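You operate a simulated robot arm through the tools that you are given. There is no shell and no other tool. Be economical: measure what you need, move in short steps, check, and stop when the job is done.

The job below is to be done with a simulated robot arm. You get a single attempt, and the scene is never put back.

JOB
Take the blue soil pot and put it on the sink.
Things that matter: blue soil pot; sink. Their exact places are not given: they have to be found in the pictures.

The check looks at the end state, three seconds after you hand in, the way a careful person would. Anything else that was tipped, shoved, dropped, spilled or broken makes it a failure.

ROBOT AND FRAMES
A 7-joint arm with a two-finger parallel gripper on a trunk, on a base that drives. Base frame: it is fixed to the floor where the robot stands at the start and does not move with it; the origin is under the middle of the robot, x ahead of it, y to its left, z up. Readings come in m, degrees, newtons and seconds.
With the tool pointing down near the work surface it reaches from about 0.34 to 0.76 m from the robot's upright axis, wherever it stands. Its first joint turns from -115.0 to 115.0 degrees. Places, roughly: sink [-1, -2, 0.7]. Payload 3.91 kg.
Tool frame: the origin (TCP) lies between the finger pads and is the grasp point; the fingertips stand 0.03 m ahead of it; z points along the fingers, y is the line along which they close. Largest opening 0.11 m; finger width 0.02, thickness 0.01; the body of the gripper, 0.048 by 0.112 m, starts 0.055 m behind the TCP.
Orientation is that of the tool frame in the base frame, as a unit quaternion [x, y, z, w]. With the fingers straight down and closing along the base's y, the tool's x points along the base's -x, its y along +y and its z along -z.

CONTROLS
- The arm moves only by the tool play_rows. Its argument "rows" is a list of rows, each a list of 7 numbers: the shift along the tool's x, y, z in units of 500 mm (1.0 is 500 mm), then the turn, a rotation vector about the tool's x, y, z in units of 60 degrees (1.0 is 60 degrees), then the finger opening in cm, from 0 to 11. In form: [[tx, ty, tz, rx, ry, rz, grip], ...]. A call has 1 to 12 rows; each row is the pose to reach, as a shift and turn from the pose commanded when the call began, along the tool's axes at that moment. A call with a number of a shift or a turn outside -1 to 1 is refused whole. Each row takes 0.2 s and may step no farther than 0.05 m and 8.6 degrees from the row before; otherwise, or with a gripper value out of range, the whole call is refused. A pose out of reach is approached as far as the arm can. The call stops where the force on the tool passes 40 N (or 10 N more than at its start, if that is more) or the arm is blocked; 0.2 s more then pass. The fingers move at their own pace (about 0.108 m/s each) and stop on an object; they squeeze with about 20 N. The grip force told is the motor's: it shows also when the fingers shut on nothing. Time passes only in rows, and 0.2 s behind the last, so rows that repeat a pose let the fingers close. The reply holds the time, the measured pose of the TCP, the force on the tool along the base axes, the opening and the grip force, in the units named above and with some noise.
- Cameras (640 x 400 px; columns grow to the right, rows downward): "scene" is now at [0.0179, 0.1246, 1.5131]; the picture's right is [-0.35, -0.94, 0.00], its down [-0.66, 0.24, -0.71] and it looks along [0.66, -0.24, -0.71] (base axes); focal length 250 px, centre (320, 200). "wrist" rides on the gripper at [0.072, 0.017, -0.103] in the tool frame; the picture's right is [-0.23, 0.97, 0.00], its down [-0.76, -0.18, -0.62] and it looks along [-0.61, -0.14, 0.78] (tool axes); focal length 222 px, centre (320, 200).
- get_image(camera): a new picture of that camera. No time passes.
- raise_lower(by): slides the trunk up (or, below 0, down) by that many m; the arm and the scene camera ride with it, the base frame stays. It gives what a move gives, with no picture.
- drive_base(legs): drives the robot by 1 to 6 legs, each [ahead, turn to the left] in m and degrees, along the robot's own axes; the way and the turn of a leg run together, so that a leg with both is an arc; at most 1.5 m and 180 degrees a leg. The arm and the cameras ride along, it lands a little off, and it stops where it bumps. It gives what a move gives.
- aim_head(pan, tilt): turns the head with the scene camera to pan (to the left, within 155 degrees either way) and tilt (down, from -29 to 69), counted from straight ahead of the robot. It gives what a move gives.
- point_at(camera, pixels): for up to 12 pixels [column, row] of the newest picture of that camera ("zoom" is the newest enlarged one), the place [x, y, z] in the base frame of the surface seen there, good to about 0.002 m. No time passes.
- enlarge(camera, box): a new picture of the part [left, top, right, bottom] of that camera's present view, enlarged. No time passes.
- finish_job(): hands the job in; it is judged then, once.

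Work in short steps. Measure before you move; look again where a grasp or a placing could have gone wrong, and mend it. You have 80 turns and 52 pictures in all, those below and enlarged ones among them. Open the gripper and draw the arm clear of the work before you hand the job in, unless the task says otherwise; then end with one line.

The tools are called as a command line: name --pt "numbers of a row" for each row, then --argument value for the rest, lists and objects as JSON in quotes. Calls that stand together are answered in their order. play_rows: Moves the arm, as the interface text tells. Its arguments: {"type":"object","properties":{"rows":{"type":"array"}},"required":["rows"]} The other tools are called the same way: raise_lower (by) slides the trunk up or down; drive_base (legs) drives the base; aim_head (pan, tilt) turns the head that bears the scene camera; get_image (camera) takes a picture; point_at (camera, pixels) gives the place of the surface under pixels of a picture; enlarge (camera, box) takes an enlarged picture of a part of a camera's view; finish_job () hands the job in.

At the start:

```text
t: 0.0
position: [0.5017, -0.1709, 0.9879]
orientation: [0.0, 1.0, 0.0, 0.0]
wrist_force: [0.9, -1.0, 0.4]
grip_width: 0.1101
finger_force: 0.0
trunk travel left (down, up): [-0.625, 0.365]
robot x, y, heading: [0.0039, 0.0006, 0.0]
head pan, tilt: [-20.2, 44.9]
```

scene: 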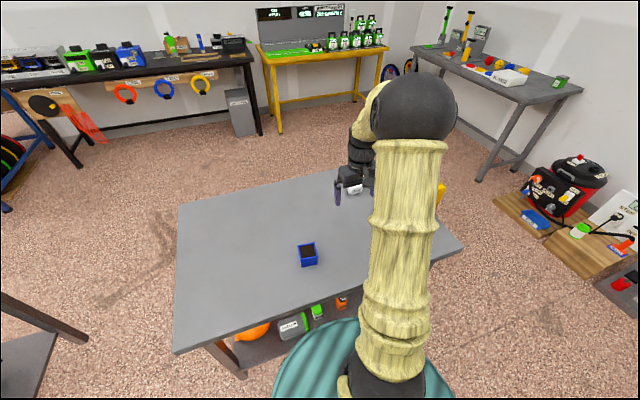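
wrist: 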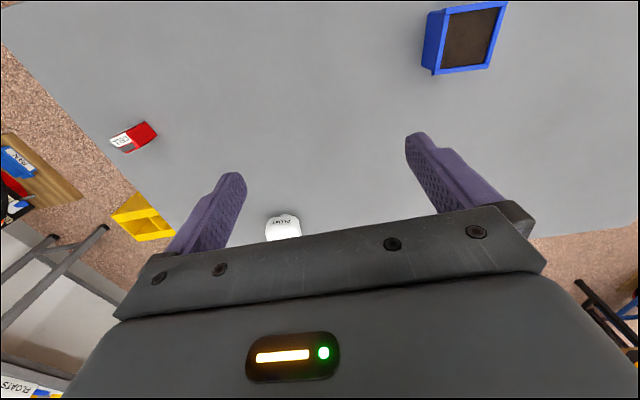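

The blue pot is at scene (308,255). I enlarge it and measure its place.

enlarge --camera "scene" --box '[268, 225, 348, 275]'

point_at --camera "scene" --pixels '[[308, 251], [299, 245], [314, 243], [317, 255], [301, 257], [308, 262], [280, 255]]'

```text
8.00 times, centred on (308, 250) of scene
```

zoom: 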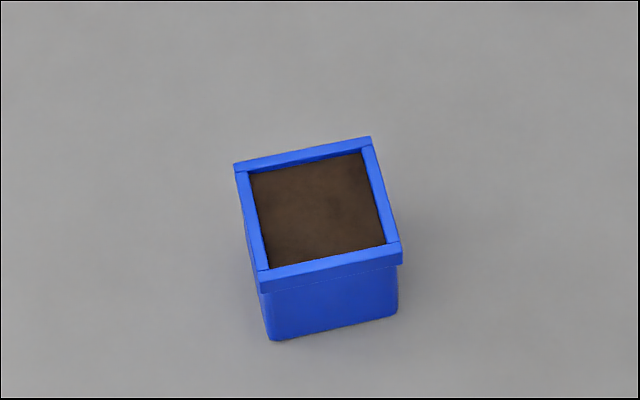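

```text
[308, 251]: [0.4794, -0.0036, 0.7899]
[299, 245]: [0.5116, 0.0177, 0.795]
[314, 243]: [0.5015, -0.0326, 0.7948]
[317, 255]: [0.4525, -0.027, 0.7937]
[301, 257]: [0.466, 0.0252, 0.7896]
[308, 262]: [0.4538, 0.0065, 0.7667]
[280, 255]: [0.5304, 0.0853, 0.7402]
```

Get the rim corners from the zoom picture (235,168), (371,140), (402,250), (258,280) for the yaw.

point_at --camera "zoom" --pixels '[[238, 170], [369, 142], [398, 248], [260, 275], [303, 157], [384, 195], [330, 260], [250, 220], [318, 210], [335, 310], [300, 335]]'

aim_head --pan -115 --tilt 35

get_image --camera "scene"

```text
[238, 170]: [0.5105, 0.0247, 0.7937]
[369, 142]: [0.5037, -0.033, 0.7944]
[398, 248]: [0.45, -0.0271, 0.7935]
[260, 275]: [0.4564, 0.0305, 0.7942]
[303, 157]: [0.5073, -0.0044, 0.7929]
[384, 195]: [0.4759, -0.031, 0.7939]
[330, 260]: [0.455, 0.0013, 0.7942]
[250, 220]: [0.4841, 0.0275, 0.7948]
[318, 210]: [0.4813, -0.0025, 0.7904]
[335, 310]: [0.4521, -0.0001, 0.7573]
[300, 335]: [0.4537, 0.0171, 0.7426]
```

```text
t: 1.7
position: [0.5024, -0.1718, 0.9863]
orientation: [0.0, 1.0, 0.0, 0.0]
wrist_force: [-0.6, -0.6, -0.2]
grip_width: 0.1096
finger_force: 0.0
trunk travel left (down, up): [-0.625, 0.365]
robot x, y, heading: [-0.0007, -0.003, 0.0]
head pan, tilt: [-115.0, 35.0]
```

```text
48 pictures are left
```

scene: 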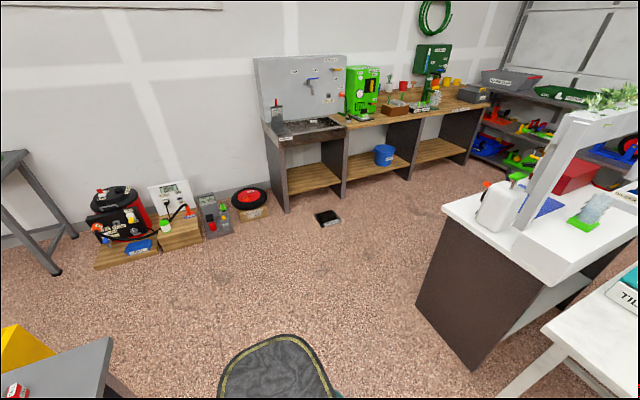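

The sink appears to be at scene (310,127), on the left bench end. I zoom in and measure it.

enlarge --camera "scene" --box '[240, 50, 400, 150]'

point_at --camera "zoom" --pixels '[[130, 355], [430, 310], [100, 285], [340, 265], [280, 295], [350, 285], [220, 320], [300, 315], [160, 310], [165, 250]]'

point_at --camera "scene" --pixels '[[282, 212], [344, 179], [328, 217], [266, 212], [416, 302], [440, 205], [480, 368], [497, 395], [236, 232], [490, 260]]'

```text
4.00 times, centred on (320, 100) of scene
```

zoom: 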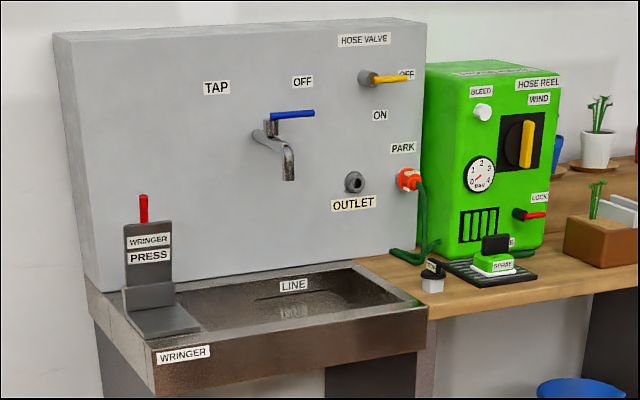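

```text
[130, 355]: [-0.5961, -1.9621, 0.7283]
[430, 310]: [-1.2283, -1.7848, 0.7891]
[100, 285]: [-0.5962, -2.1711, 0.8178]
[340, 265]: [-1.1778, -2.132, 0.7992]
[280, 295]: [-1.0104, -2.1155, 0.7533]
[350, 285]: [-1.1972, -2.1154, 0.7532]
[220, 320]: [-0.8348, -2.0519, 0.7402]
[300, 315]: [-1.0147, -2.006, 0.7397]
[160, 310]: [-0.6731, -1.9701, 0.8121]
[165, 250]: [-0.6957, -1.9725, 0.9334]
```

```text
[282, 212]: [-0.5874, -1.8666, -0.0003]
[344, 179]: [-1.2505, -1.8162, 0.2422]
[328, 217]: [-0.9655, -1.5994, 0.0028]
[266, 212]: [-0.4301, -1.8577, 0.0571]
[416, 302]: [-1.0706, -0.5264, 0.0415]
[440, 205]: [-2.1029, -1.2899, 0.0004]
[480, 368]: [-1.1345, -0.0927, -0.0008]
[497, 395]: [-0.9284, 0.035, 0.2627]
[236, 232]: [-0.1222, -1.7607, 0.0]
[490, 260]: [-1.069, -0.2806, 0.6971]
```

The pot is centred at about (0.480,-0.0015), rim z 0.794, 58 mm square, yaw -6.7°; the sink basin floor is at about z=0.74 around (-1.02,-2.0). I move over the pot first.

play_rows --pt "0.01 0.07 0.04 0 0 0.03 11" --pt "0.02 0.14 0.08 0 0 0.06 11" --pt "0.03 0.21 0.12 0 0 0.09 11" --pt "0.04 0.28 0.16 0 0 0.112 11" --pt "0.045 0.34 0.2 0 0 0.112 11" --pt "0.045 0.34 0.22 0 0 0.112 11" --pt "0.045 0.34 0.22 0 0 0.112 11"

get_image --camera "wrist"

```text
t: 3.3
position: [0.4787, -0.0025, 0.8772]
orientation: [0.059, 0.998, 0.0, 0.001]
wrist_force: [0.0, 0.6, -0.3]
grip_width: 0.1099
finger_force: 0.0
trunk travel left (down, up): [-0.625, 0.365]
robot x, y, heading: [-0.0, 0.0008, 0.1]
head pan, tilt: [-115.0, 35.0]
```

```text
46 pictures are left
```

wrist: 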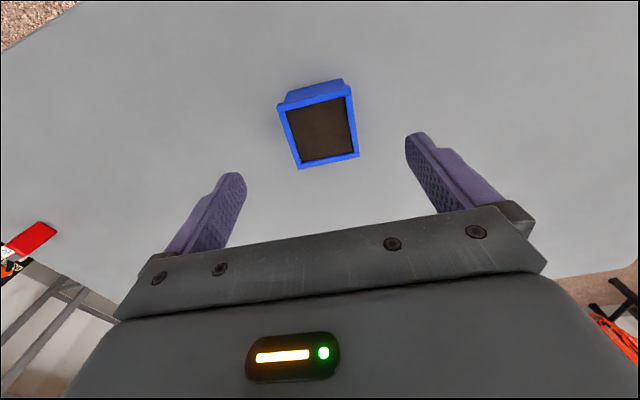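

The pot lies centred between the fingers and the yaw matches. I descend to z≈0.777 and close.

play_rows --pt "0 0 0.06 0 0 0 11" --pt "0 0 0.12 0 0 0 11" --pt "0 0 0.17 0 0 0 11" --pt "0 0 0.2 0 0 0 11" --pt "0 0 0.2 0 0 0 11" --pt "0 0 0.2 0 0 0 4" --pt "0 0 0.2 0 0 0 4" --pt "0 0 0.2 0 0 0 4"

get_image --camera "wrist"

```text
t: 5.1
position: [0.4789, -0.0016, 0.7767]
orientation: [0.058, 0.998, 0.0, -0.001]
wrist_force: [0.1, -0.1, 0.5]
grip_width: 0.0577
finger_force: 20.2
trunk travel left (down, up): [-0.625, 0.365]
robot x, y, heading: [-0.0012, -0.0002, 0.1]
head pan, tilt: [-115.0, 35.0]
```

```text
45 pictures are left
```

wrist: 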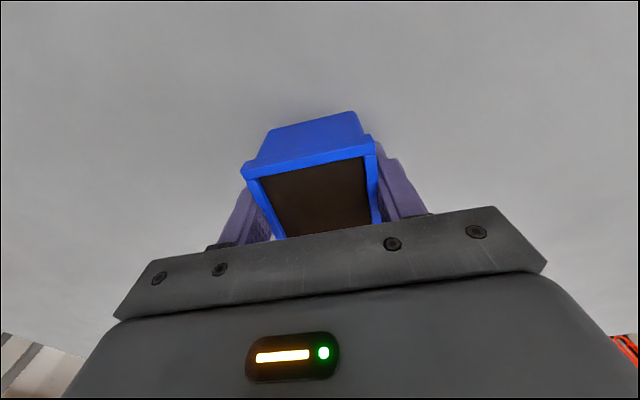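

The pot is gripped (width 0.0577). I lift by 0.2 m with the arm.

play_rows --pt "0 0 -0.04 0 0 0 4" --pt "0 0 -0.1 0 0 0 4" --pt "0 0 -0.18 0 0 0 4" --pt "0 0 -0.26 0 0 0 4" --pt "0 0 -0.34 0 0 0 4" --pt "0 0 -0.4 0 0 0 4" --pt "0 0 -0.4 0 0 0 4"

aim_head --pan -60 --tilt 55

get_image --camera "scene"

get_image --camera "wrist"

```text
t: 6.7
position: [0.478, -0.0003, 0.9776]
orientation: [0.059, 0.998, 0.0, 0.0]
wrist_force: [-0.1, -0.2, -1.5]
grip_width: 0.0577
finger_force: 20.3
trunk travel left (down, up): [-0.625, 0.365]
robot x, y, heading: [-0.0004, 0.0002, 0.4]
head pan, tilt: [-115.0, 35.0]
```

```text
t: 7.9
position: [0.4792, -0.0015, 0.9765]
orientation: [0.058, 0.998, -0.001, 0.0]
wrist_force: [0.3, -0.4, -2.0]
grip_width: 0.0577
finger_force: 20.2
trunk travel left (down, up): [-0.625, 0.365]
robot x, y, heading: [-0.0014, 0.002, 0.1]
head pan, tilt: [-60.0, 55.0]
```

```text
44 pictures are left
```

scene: 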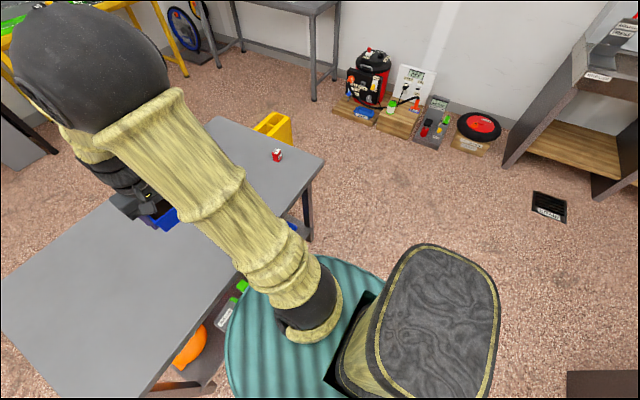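

```text
43 pictures are left
```

wrist: 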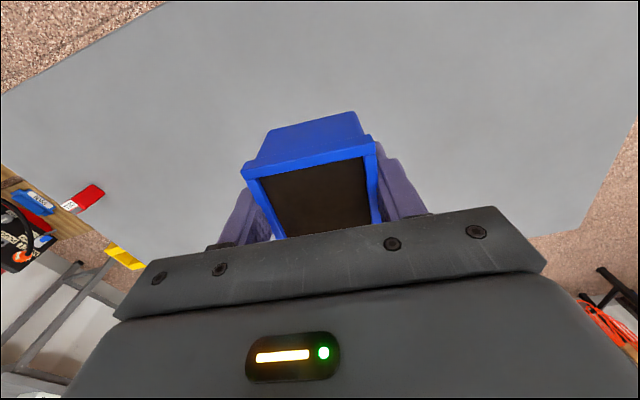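

Measure the robot's base, the drain, and the items on the table before driving.

point_at --camera "scene" --pixels '[[228, 360], [350, 265], [385, 285], [495, 320], [277, 150], [290, 120], [272, 122], [535, 193], [566, 222], [320, 165], [240, 280], [575, 372]]'

aim_head --pan -140 --tilt 50

get_image --camera "scene"

```text
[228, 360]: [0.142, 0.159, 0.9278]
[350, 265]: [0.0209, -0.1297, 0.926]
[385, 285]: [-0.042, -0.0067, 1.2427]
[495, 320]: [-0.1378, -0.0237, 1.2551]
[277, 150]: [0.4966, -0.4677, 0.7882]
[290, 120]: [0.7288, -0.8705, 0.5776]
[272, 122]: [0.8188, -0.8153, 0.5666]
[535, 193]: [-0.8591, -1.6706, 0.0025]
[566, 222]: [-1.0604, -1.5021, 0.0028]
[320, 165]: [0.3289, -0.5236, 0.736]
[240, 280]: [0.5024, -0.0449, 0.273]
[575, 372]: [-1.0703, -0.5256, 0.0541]
```

```text
t: 9.5
position: [0.4781, -0.001, 0.9758]
orientation: [0.059, 0.998, 0.0, -0.001]
wrist_force: [-0.5, 0.8, -1.7]
grip_width: 0.0577
finger_force: 19.9
trunk travel left (down, up): [-0.625, 0.365]
robot x, y, heading: [0.0008, -0.0, 0.2]
head pan, tilt: [-140.0, 50.0]
```

```text
42 pictures are left
```

scene: 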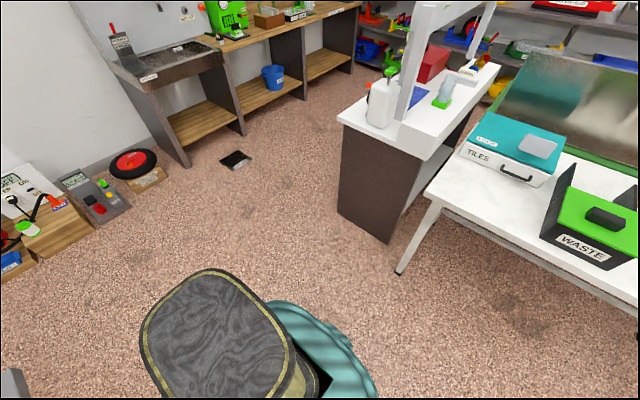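

The way is clear: the floor drain is flat and the white bench corner is at (-1.07,-0.53). I raise a little for margin, turn right by 131°, and drive in pieces.

raise_lower --by 0.08

drive_base --legs '[[0, -130]]'

```text
t: 10.6
position: [0.479, -0.001, 1.0567]
orientation: [0.058, 0.998, 0.001, 0.001]
wrist_force: [-0.4, -0.5, -1.3]
grip_width: 0.0579
finger_force: 20.3
trunk travel left (down, up): [-0.705, 0.285]
robot x, y, heading: [-0.0009, -0.0004, -0.2]
head pan, tilt: [-140.0, 50.0]
```

```text
t: 15.6
position: [-0.2135, -0.4318, 1.0563]
orientation: [0.877, 0.48, 0.0, 0.0]
wrist_force: [0.3, 0.1, -3.2]
grip_width: 0.0578
finger_force: 19.9
trunk travel left (down, up): [-0.705, 0.285]
robot x, y, heading: [0.0018, -0.0035, -111.2]
head pan, tilt: [-140.0, 50.0]
stopped in leg 1: the robot was blocked; the commanded pose is now the measured one
```

The turn was blocked at -111°. I look around before moving on.

aim_head --pan 0 --tilt 60

get_image --camera "scene"

aim_head --pan 130 --tilt 60

get_image --camera "scene"

get_image --camera "wrist"

```text
t: 17.8
position: [-0.2121, -0.4319, 1.0565]
orientation: [0.878, 0.479, 0.0, -0.001]
wrist_force: [0.8, -0.9, -1.7]
grip_width: 0.058
finger_force: 19.8
trunk travel left (down, up): [-0.705, 0.285]
robot x, y, heading: [0.0014, -0.0033, -111.0]
head pan, tilt: [0.0, 60.0]
```

```text
41 pictures are left
```

scene: 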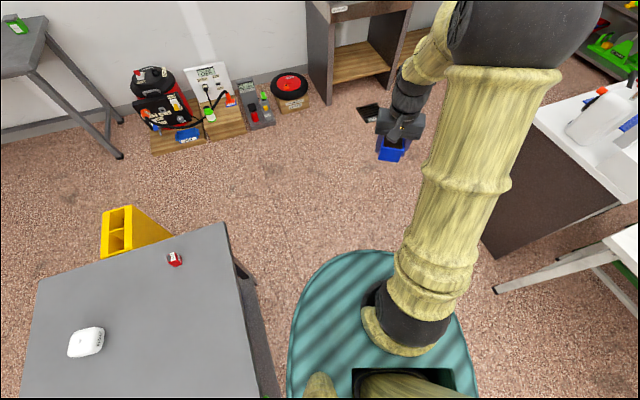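

```text
t: 19.9
position: [-0.2123, -0.432, 1.0558]
orientation: [0.877, 0.48, 0.0, 0.0]
wrist_force: [0.1, 0.8, -1.1]
grip_width: 0.0579
finger_force: 20.6
trunk travel left (down, up): [-0.705, 0.285]
robot x, y, heading: [0.0001, -0.001, -111.4]
head pan, tilt: [130.0, 60.0]
```

```text
40 pictures are left
```

scene: 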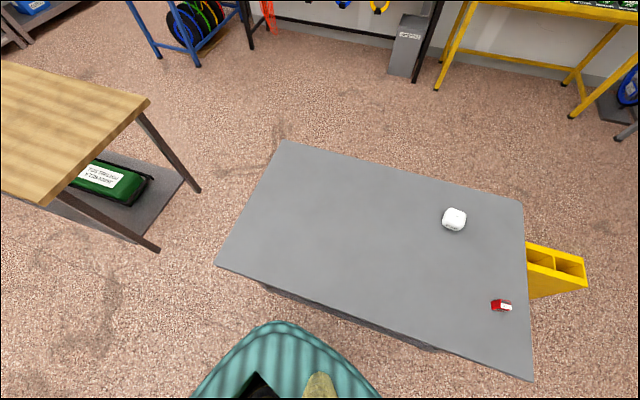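

```text
39 pictures are left
```

wrist: 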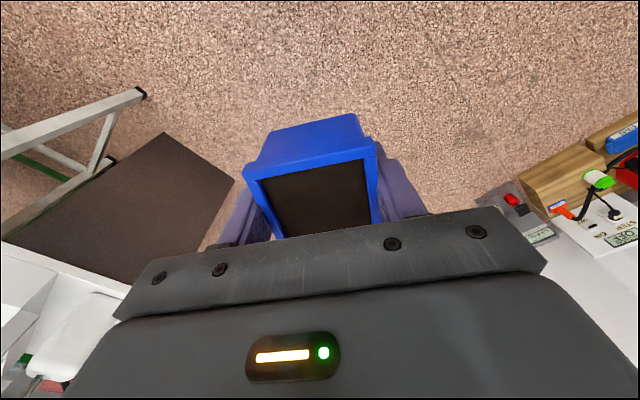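

The oblong base's rear touched the bench as it turned; nothing on it has moved (red box, white float upright). Driving ahead carries the rear away, then I finish the turn in the open.

drive_base --legs '[[0.55, 0]]'

```text
t: 23.1
position: [-0.4115, -0.9443, 1.0565]
orientation: [0.877, 0.48, 0.0, 0.0]
wrist_force: [-0.9, -0.8, -1.2]
grip_width: 0.0576
finger_force: 20.4
trunk travel left (down, up): [-0.705, 0.285]
robot x, y, heading: [-0.1966, -0.516, -111.1]
head pan, tilt: [130.0, 60.0]
```

Now at (-0.197,-0.516). I turn to about -139.5° and drive toward (-1.0,-1.2).

drive_base --legs '[[0, -28.4], [1.03, 0]]'

aim_head --pan 30 --tilt 45

get_image --camera "scene"

```text
t: 29.8
position: [-1.3711, -1.4671, 1.0555]
orientation: [0.968, 0.252, 0.0, 0.0]
wrist_force: [0.7, -0.7, -1.5]
grip_width: 0.0577
finger_force: 20.0
trunk travel left (down, up): [-0.705, 0.285]
robot x, y, heading: [-0.9809, -1.187, -139.5]
head pan, tilt: [130.0, 60.0]
```

```text
t: 31.6
position: [-1.371, -1.4672, 1.0574]
orientation: [0.968, 0.252, 0.0, 0.0]
wrist_force: [-0.3, -0.6, -2.3]
grip_width: 0.0579
finger_force: 20.3
trunk travel left (down, up): [-0.705, 0.285]
robot x, y, heading: [-0.9794, -1.1885, -139.1]
head pan, tilt: [30.0, 45.0]
```

```text
38 pictures are left
```

scene: 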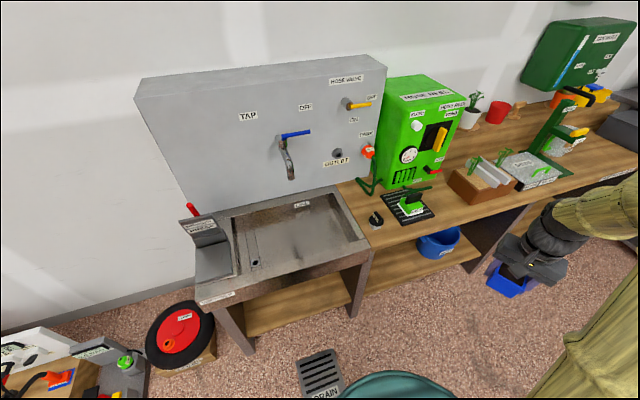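

The basin is well seen and empty, its drain hole at (254,263). I measure it up close.

enlarge --camera "scene" --box '[180, 180, 380, 305]'

point_at --camera "scene" --pixels '[[262, 235], [300, 232], [340, 232], [325, 205], [280, 215], [300, 250], [335, 240], [365, 241], [240, 278], [254, 263], [290, 175], [300, 272]]'

```text
3.20 times, centred on (280, 242) of scene
```

zoom: 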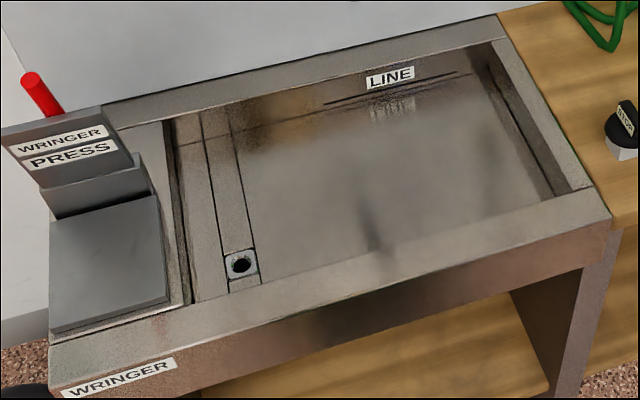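

```text
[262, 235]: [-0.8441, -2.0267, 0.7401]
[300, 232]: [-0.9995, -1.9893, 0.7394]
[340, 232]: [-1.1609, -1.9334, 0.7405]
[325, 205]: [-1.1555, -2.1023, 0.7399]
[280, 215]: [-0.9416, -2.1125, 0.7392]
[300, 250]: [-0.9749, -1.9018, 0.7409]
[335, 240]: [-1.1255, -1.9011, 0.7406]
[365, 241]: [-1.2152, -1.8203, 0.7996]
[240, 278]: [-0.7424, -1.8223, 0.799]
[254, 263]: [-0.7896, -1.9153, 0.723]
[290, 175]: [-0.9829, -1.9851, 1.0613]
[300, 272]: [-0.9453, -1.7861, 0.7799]
```

The basin floor is z=0.740, the tap tip at (-0.98,-1.985,1.06), so I'll set the pot at about (-1.11,-1.93), clear of the tap and the drain. Turn to face the sink.

drive_base --legs '[[0, 49.2]]'

aim_head --pan 0 --tilt 45

get_image --camera "scene"

```text
t: 34.2
position: [-1.0252, -1.6655, 1.0557]
orientation: [0.775, 0.632, 0.0, 0.0]
wrist_force: [-0.2, 0.7, -1.9]
grip_width: 0.0577
finger_force: 20.0
trunk travel left (down, up): [-0.705, 0.285]
robot x, y, heading: [-0.9839, -1.1905, -89.9]
head pan, tilt: [30.0, 45.0]
```

```text
t: 35.2
position: [-1.0256, -1.666, 1.0559]
orientation: [0.775, 0.632, 0.001, 0.0]
wrist_force: [-0.8, 0.1, -1.5]
grip_width: 0.058
finger_force: 20.1
trunk travel left (down, up): [-0.705, 0.285]
robot x, y, heading: [-0.9826, -1.189, -90.0]
head pan, tilt: [0.0, 45.0]
```

```text
36 pictures are left
```

scene: 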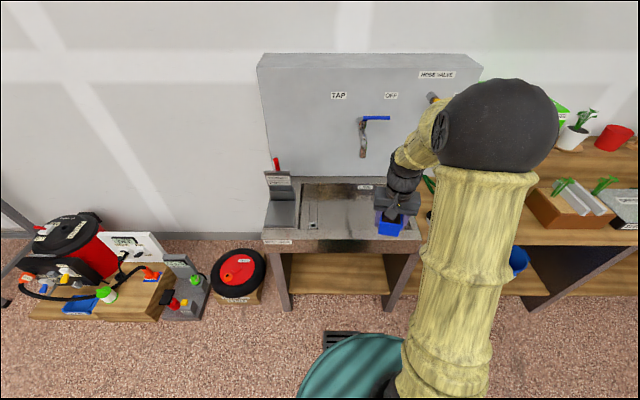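

I measure elbow and obstacle positions (tap, valve) before driving ahead.

point_at --camera "scene" --pixels '[[495, 100], [455, 95], [362, 153], [375, 118], [432, 97], [360, 58], [405, 155], [435, 185], [480, 72], [480, 310], [390, 345]]'

```text
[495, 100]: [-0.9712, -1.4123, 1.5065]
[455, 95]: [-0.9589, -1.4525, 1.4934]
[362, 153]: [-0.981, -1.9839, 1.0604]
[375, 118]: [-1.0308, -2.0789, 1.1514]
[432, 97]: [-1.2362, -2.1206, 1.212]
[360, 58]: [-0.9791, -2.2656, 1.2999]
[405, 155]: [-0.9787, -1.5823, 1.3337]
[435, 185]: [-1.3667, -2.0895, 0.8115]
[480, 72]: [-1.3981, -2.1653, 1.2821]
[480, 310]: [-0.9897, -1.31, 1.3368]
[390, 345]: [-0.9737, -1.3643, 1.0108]
```

Plenty of room. I drive 0.10 m ahead.

drive_base --legs '[[0.1, 0]]'

```text
t: 36.3
position: [-1.0237, -1.765, 1.0562]
orientation: [0.775, 0.632, 0.001, 0.0]
wrist_force: [-0.4, -0.6, -1.2]
grip_width: 0.0578
finger_force: 20.4
trunk travel left (down, up): [-0.705, 0.285]
robot x, y, heading: [-0.9825, -1.2847, -90.0]
head pan, tilt: [0.0, 45.0]
```

I move sideways first (away from the tap), then ahead, then down to z≈0.90, squaring the yaw.

play_rows --pt "-0.013 -0.065 0 0 0 -0.06 4" --pt "-0.026 -0.129 0 0 0 -0.13 4" --pt "-0.1 -0.114 0.02 0 0 -0.193 4" --pt "-0.18 -0.098 0.06 0 0 -0.193 4" --pt "-0.26 -0.082 0.1 0 0 -0.193 4" --pt "-0.33 -0.067 0.15 0 0 -0.193 4" --pt "-0.33 -0.067 0.22 0 0 -0.193 4" --pt "-0.33 -0.067 0.28 0 0 -0.193 4" --pt "-0.33 -0.067 0.31 0 0 -0.193 4" --pt "-0.33 -0.067 0.31 0 0 -0.193 4"

get_image --camera "scene"

get_image --camera "wrist"

```text
t: 38.5
position: [-1.0909, -1.92, 0.9004]
orientation: [0.707, 0.707, 0.0, 0.0]
wrist_force: [-0.2, 0.8, -1.3]
grip_width: 0.0576
finger_force: 19.3
trunk travel left (down, up): [-0.705, 0.285]
robot x, y, heading: [-0.9804, -1.2888, -89.8]
head pan, tilt: [0.0, 45.0]
```

```text
35 pictures are left
```

scene: 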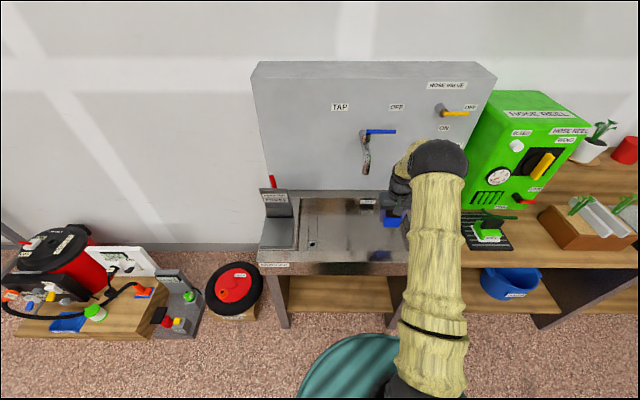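

```text
34 pictures are left
```

wrist: 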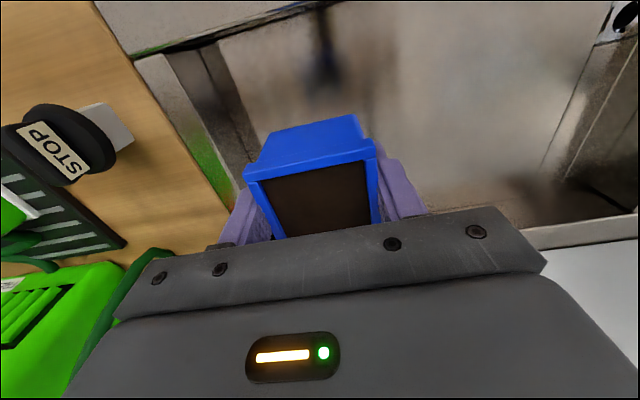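

The pot is over the basin. I check margins to the basin walls with the wrist view.

point_at --camera "wrist" --pixels '[[260, 110], [235, 150], [190, 80], [215, 80], [300, 100], [400, 130], [480, 150], [300, 40], [300, 10], [225, 40], [310, 180], [220, 110]]'

```text
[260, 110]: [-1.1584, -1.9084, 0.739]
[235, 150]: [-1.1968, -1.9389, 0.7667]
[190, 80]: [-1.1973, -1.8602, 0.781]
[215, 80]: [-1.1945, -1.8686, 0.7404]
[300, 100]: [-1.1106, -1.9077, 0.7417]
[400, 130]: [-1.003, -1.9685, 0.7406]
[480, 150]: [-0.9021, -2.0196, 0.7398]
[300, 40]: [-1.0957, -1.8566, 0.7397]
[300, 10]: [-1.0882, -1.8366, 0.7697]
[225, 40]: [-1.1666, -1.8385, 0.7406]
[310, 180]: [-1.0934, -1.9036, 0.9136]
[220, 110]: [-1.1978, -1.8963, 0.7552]
```

Wall clearances are at least 5 cm. I lower the pot to the floor (TCP z≈0.778).

play_rows --pt "0 0 0.06 0 0 0 4" --pt "0 0 0.12 0 0 0 4" --pt "0 0 0.18 0 0 0 4" --pt "0 0 0.22 0 0 0 4" --pt "0 0 0.235 0 0 0 4" --pt "0 0 0.242 0 0 0 4" --pt "0 0 0.246 0 0 0 4" --pt "0 0 0.246 0 0 0 4"

get_image --camera "wrist"

```text
t: 40.3
position: [-1.0894, -1.9191, 0.7783]
orientation: [0.708, 0.707, 0.0, 0.0]
wrist_force: [0.7, -0.1, -2.0]
grip_width: 0.0577
finger_force: 19.8
trunk travel left (down, up): [-0.705, 0.285]
robot x, y, heading: [-0.9828, -1.2874, -89.8]
head pan, tilt: [0.0, 45.0]
```

```text
33 pictures are left
```

wrist: 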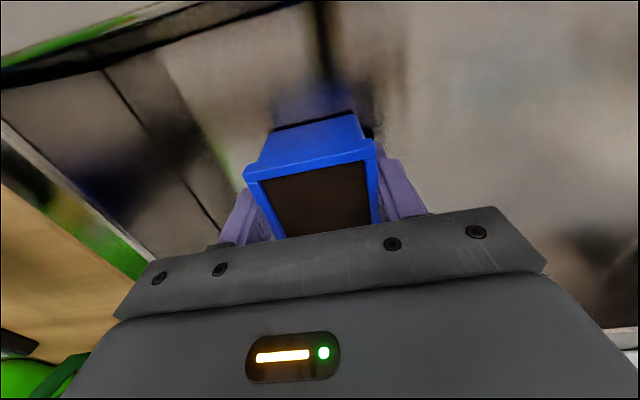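

Nearly touching: the weight is still carried (-2 N). I go down 2–3 mm more in small steps to feel contact.

play_rows --pt "0 0 0.002 0 0 0 4" --pt "0 0 0.004 0 0 0 4" --pt "0 0 0.004 0 0 0 4"

```text
t: 41.1
position: [-1.0906, -1.92, 0.7768]
orientation: [0.707, 0.707, 0.0, 0.0]
wrist_force: [0.2, -0.2, 4.3]
grip_width: 0.0578
finger_force: 19.7
trunk travel left (down, up): [-0.705, 0.285]
robot x, y, heading: [-0.9811, -1.2935, -90.0]
head pan, tilt: [0.0, 45.0]
```

Contact is felt (+4.3 N). I open gently to 8 cm, then rise.

play_rows --pt "0 0 0 0 0 0 6.5" --pt "0 0 0 0 0 0 8" --pt "0 0 0 0 0 0 8" --pt "0 0 0 0 0 0 8" --pt "0 0 -0.04 0 0 0 8" --pt "0 0 -0.1 0 0 0 8" --pt "0 0 -0.18 0 0 0 8" --pt "0 0 -0.24 0 0 0 8" --pt "0 0 -0.24 0 0 0 8"

get_image --camera "wrist"

```text
t: 43.1
position: [-1.0903, -1.9192, 0.8975]
orientation: [0.707, 0.707, 0.0, -0.001]
wrist_force: [0.2, 0.4, 0.7]
grip_width: 0.0797
finger_force: 0.0
trunk travel left (down, up): [-0.705, 0.285]
robot x, y, heading: [-0.9813, -1.2867, -89.9]
head pan, tilt: [0.0, 45.0]
```

```text
32 pictures are left
```

wrist: 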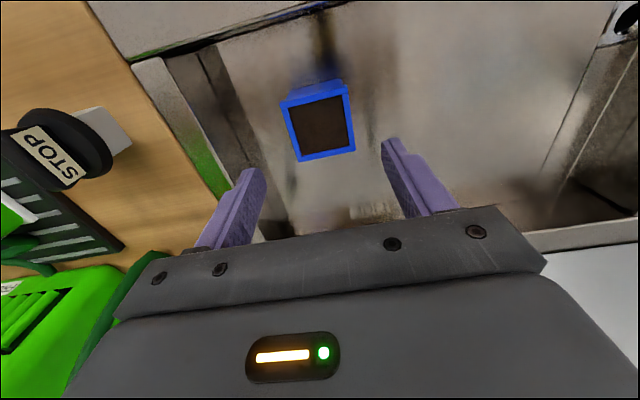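

The pot stands upright in the basin, free of the fingers. I draw the arm back (+y = tool +x) and up, then look.

play_rows --pt "0.06 0 -0.06 0 0 0 8" --pt "0.13 0 -0.11 0 0 0 8" --pt "0.21 0 -0.15 0 0 0 8" --pt "0.28 0 -0.2 0 0 0 8" --pt "0.3 0 -0.24 0 0 0 8" --pt "0.3 0 -0.24 0 0 0 8"

drive_base --legs '[[-0.2, 0]]'

get_image --camera "scene"

```text
t: 44.5
position: [-1.0895, -1.7694, 1.0161]
orientation: [0.707, 0.707, 0.0, 0.0]
wrist_force: [-0.4, 0.7, -0.1]
grip_width: 0.0798
finger_force: 0.0
trunk travel left (down, up): [-0.705, 0.285]
robot x, y, heading: [-0.9821, -1.2854, -89.8]
head pan, tilt: [0.0, 45.0]
```

```text
t: 46.1
position: [-1.0912, -1.5685, 1.0165]
orientation: [0.708, 0.707, 0.0, -0.001]
wrist_force: [-0.2, -0.3, 0.6]
grip_width: 0.08
finger_force: 0.0
trunk travel left (down, up): [-0.705, 0.285]
robot x, y, heading: [-0.9834, -1.0873, -89.7]
head pan, tilt: [0.0, 45.0]
```

```text
31 pictures are left
```

scene: 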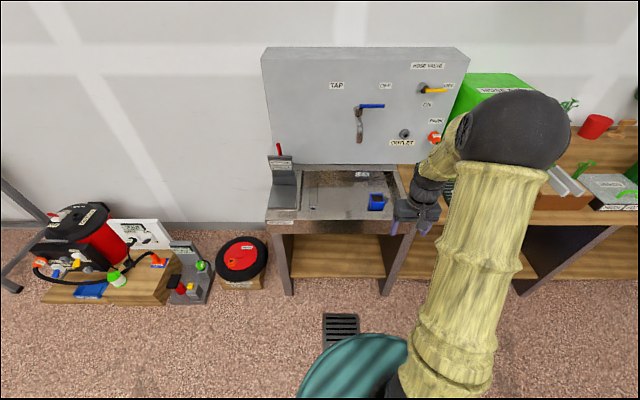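

The pot stands in the sink at (376,202), with everything else in place and the arm clear, so I hand the job in.

finish_job

```text
The job is handed in.
```

The blue soil pot is standing upright in the sink basin, the gripper is open and the arm is clear. The base bumped the table once while turning; the table items in view afterwards, a red box and a white float, were still upright.
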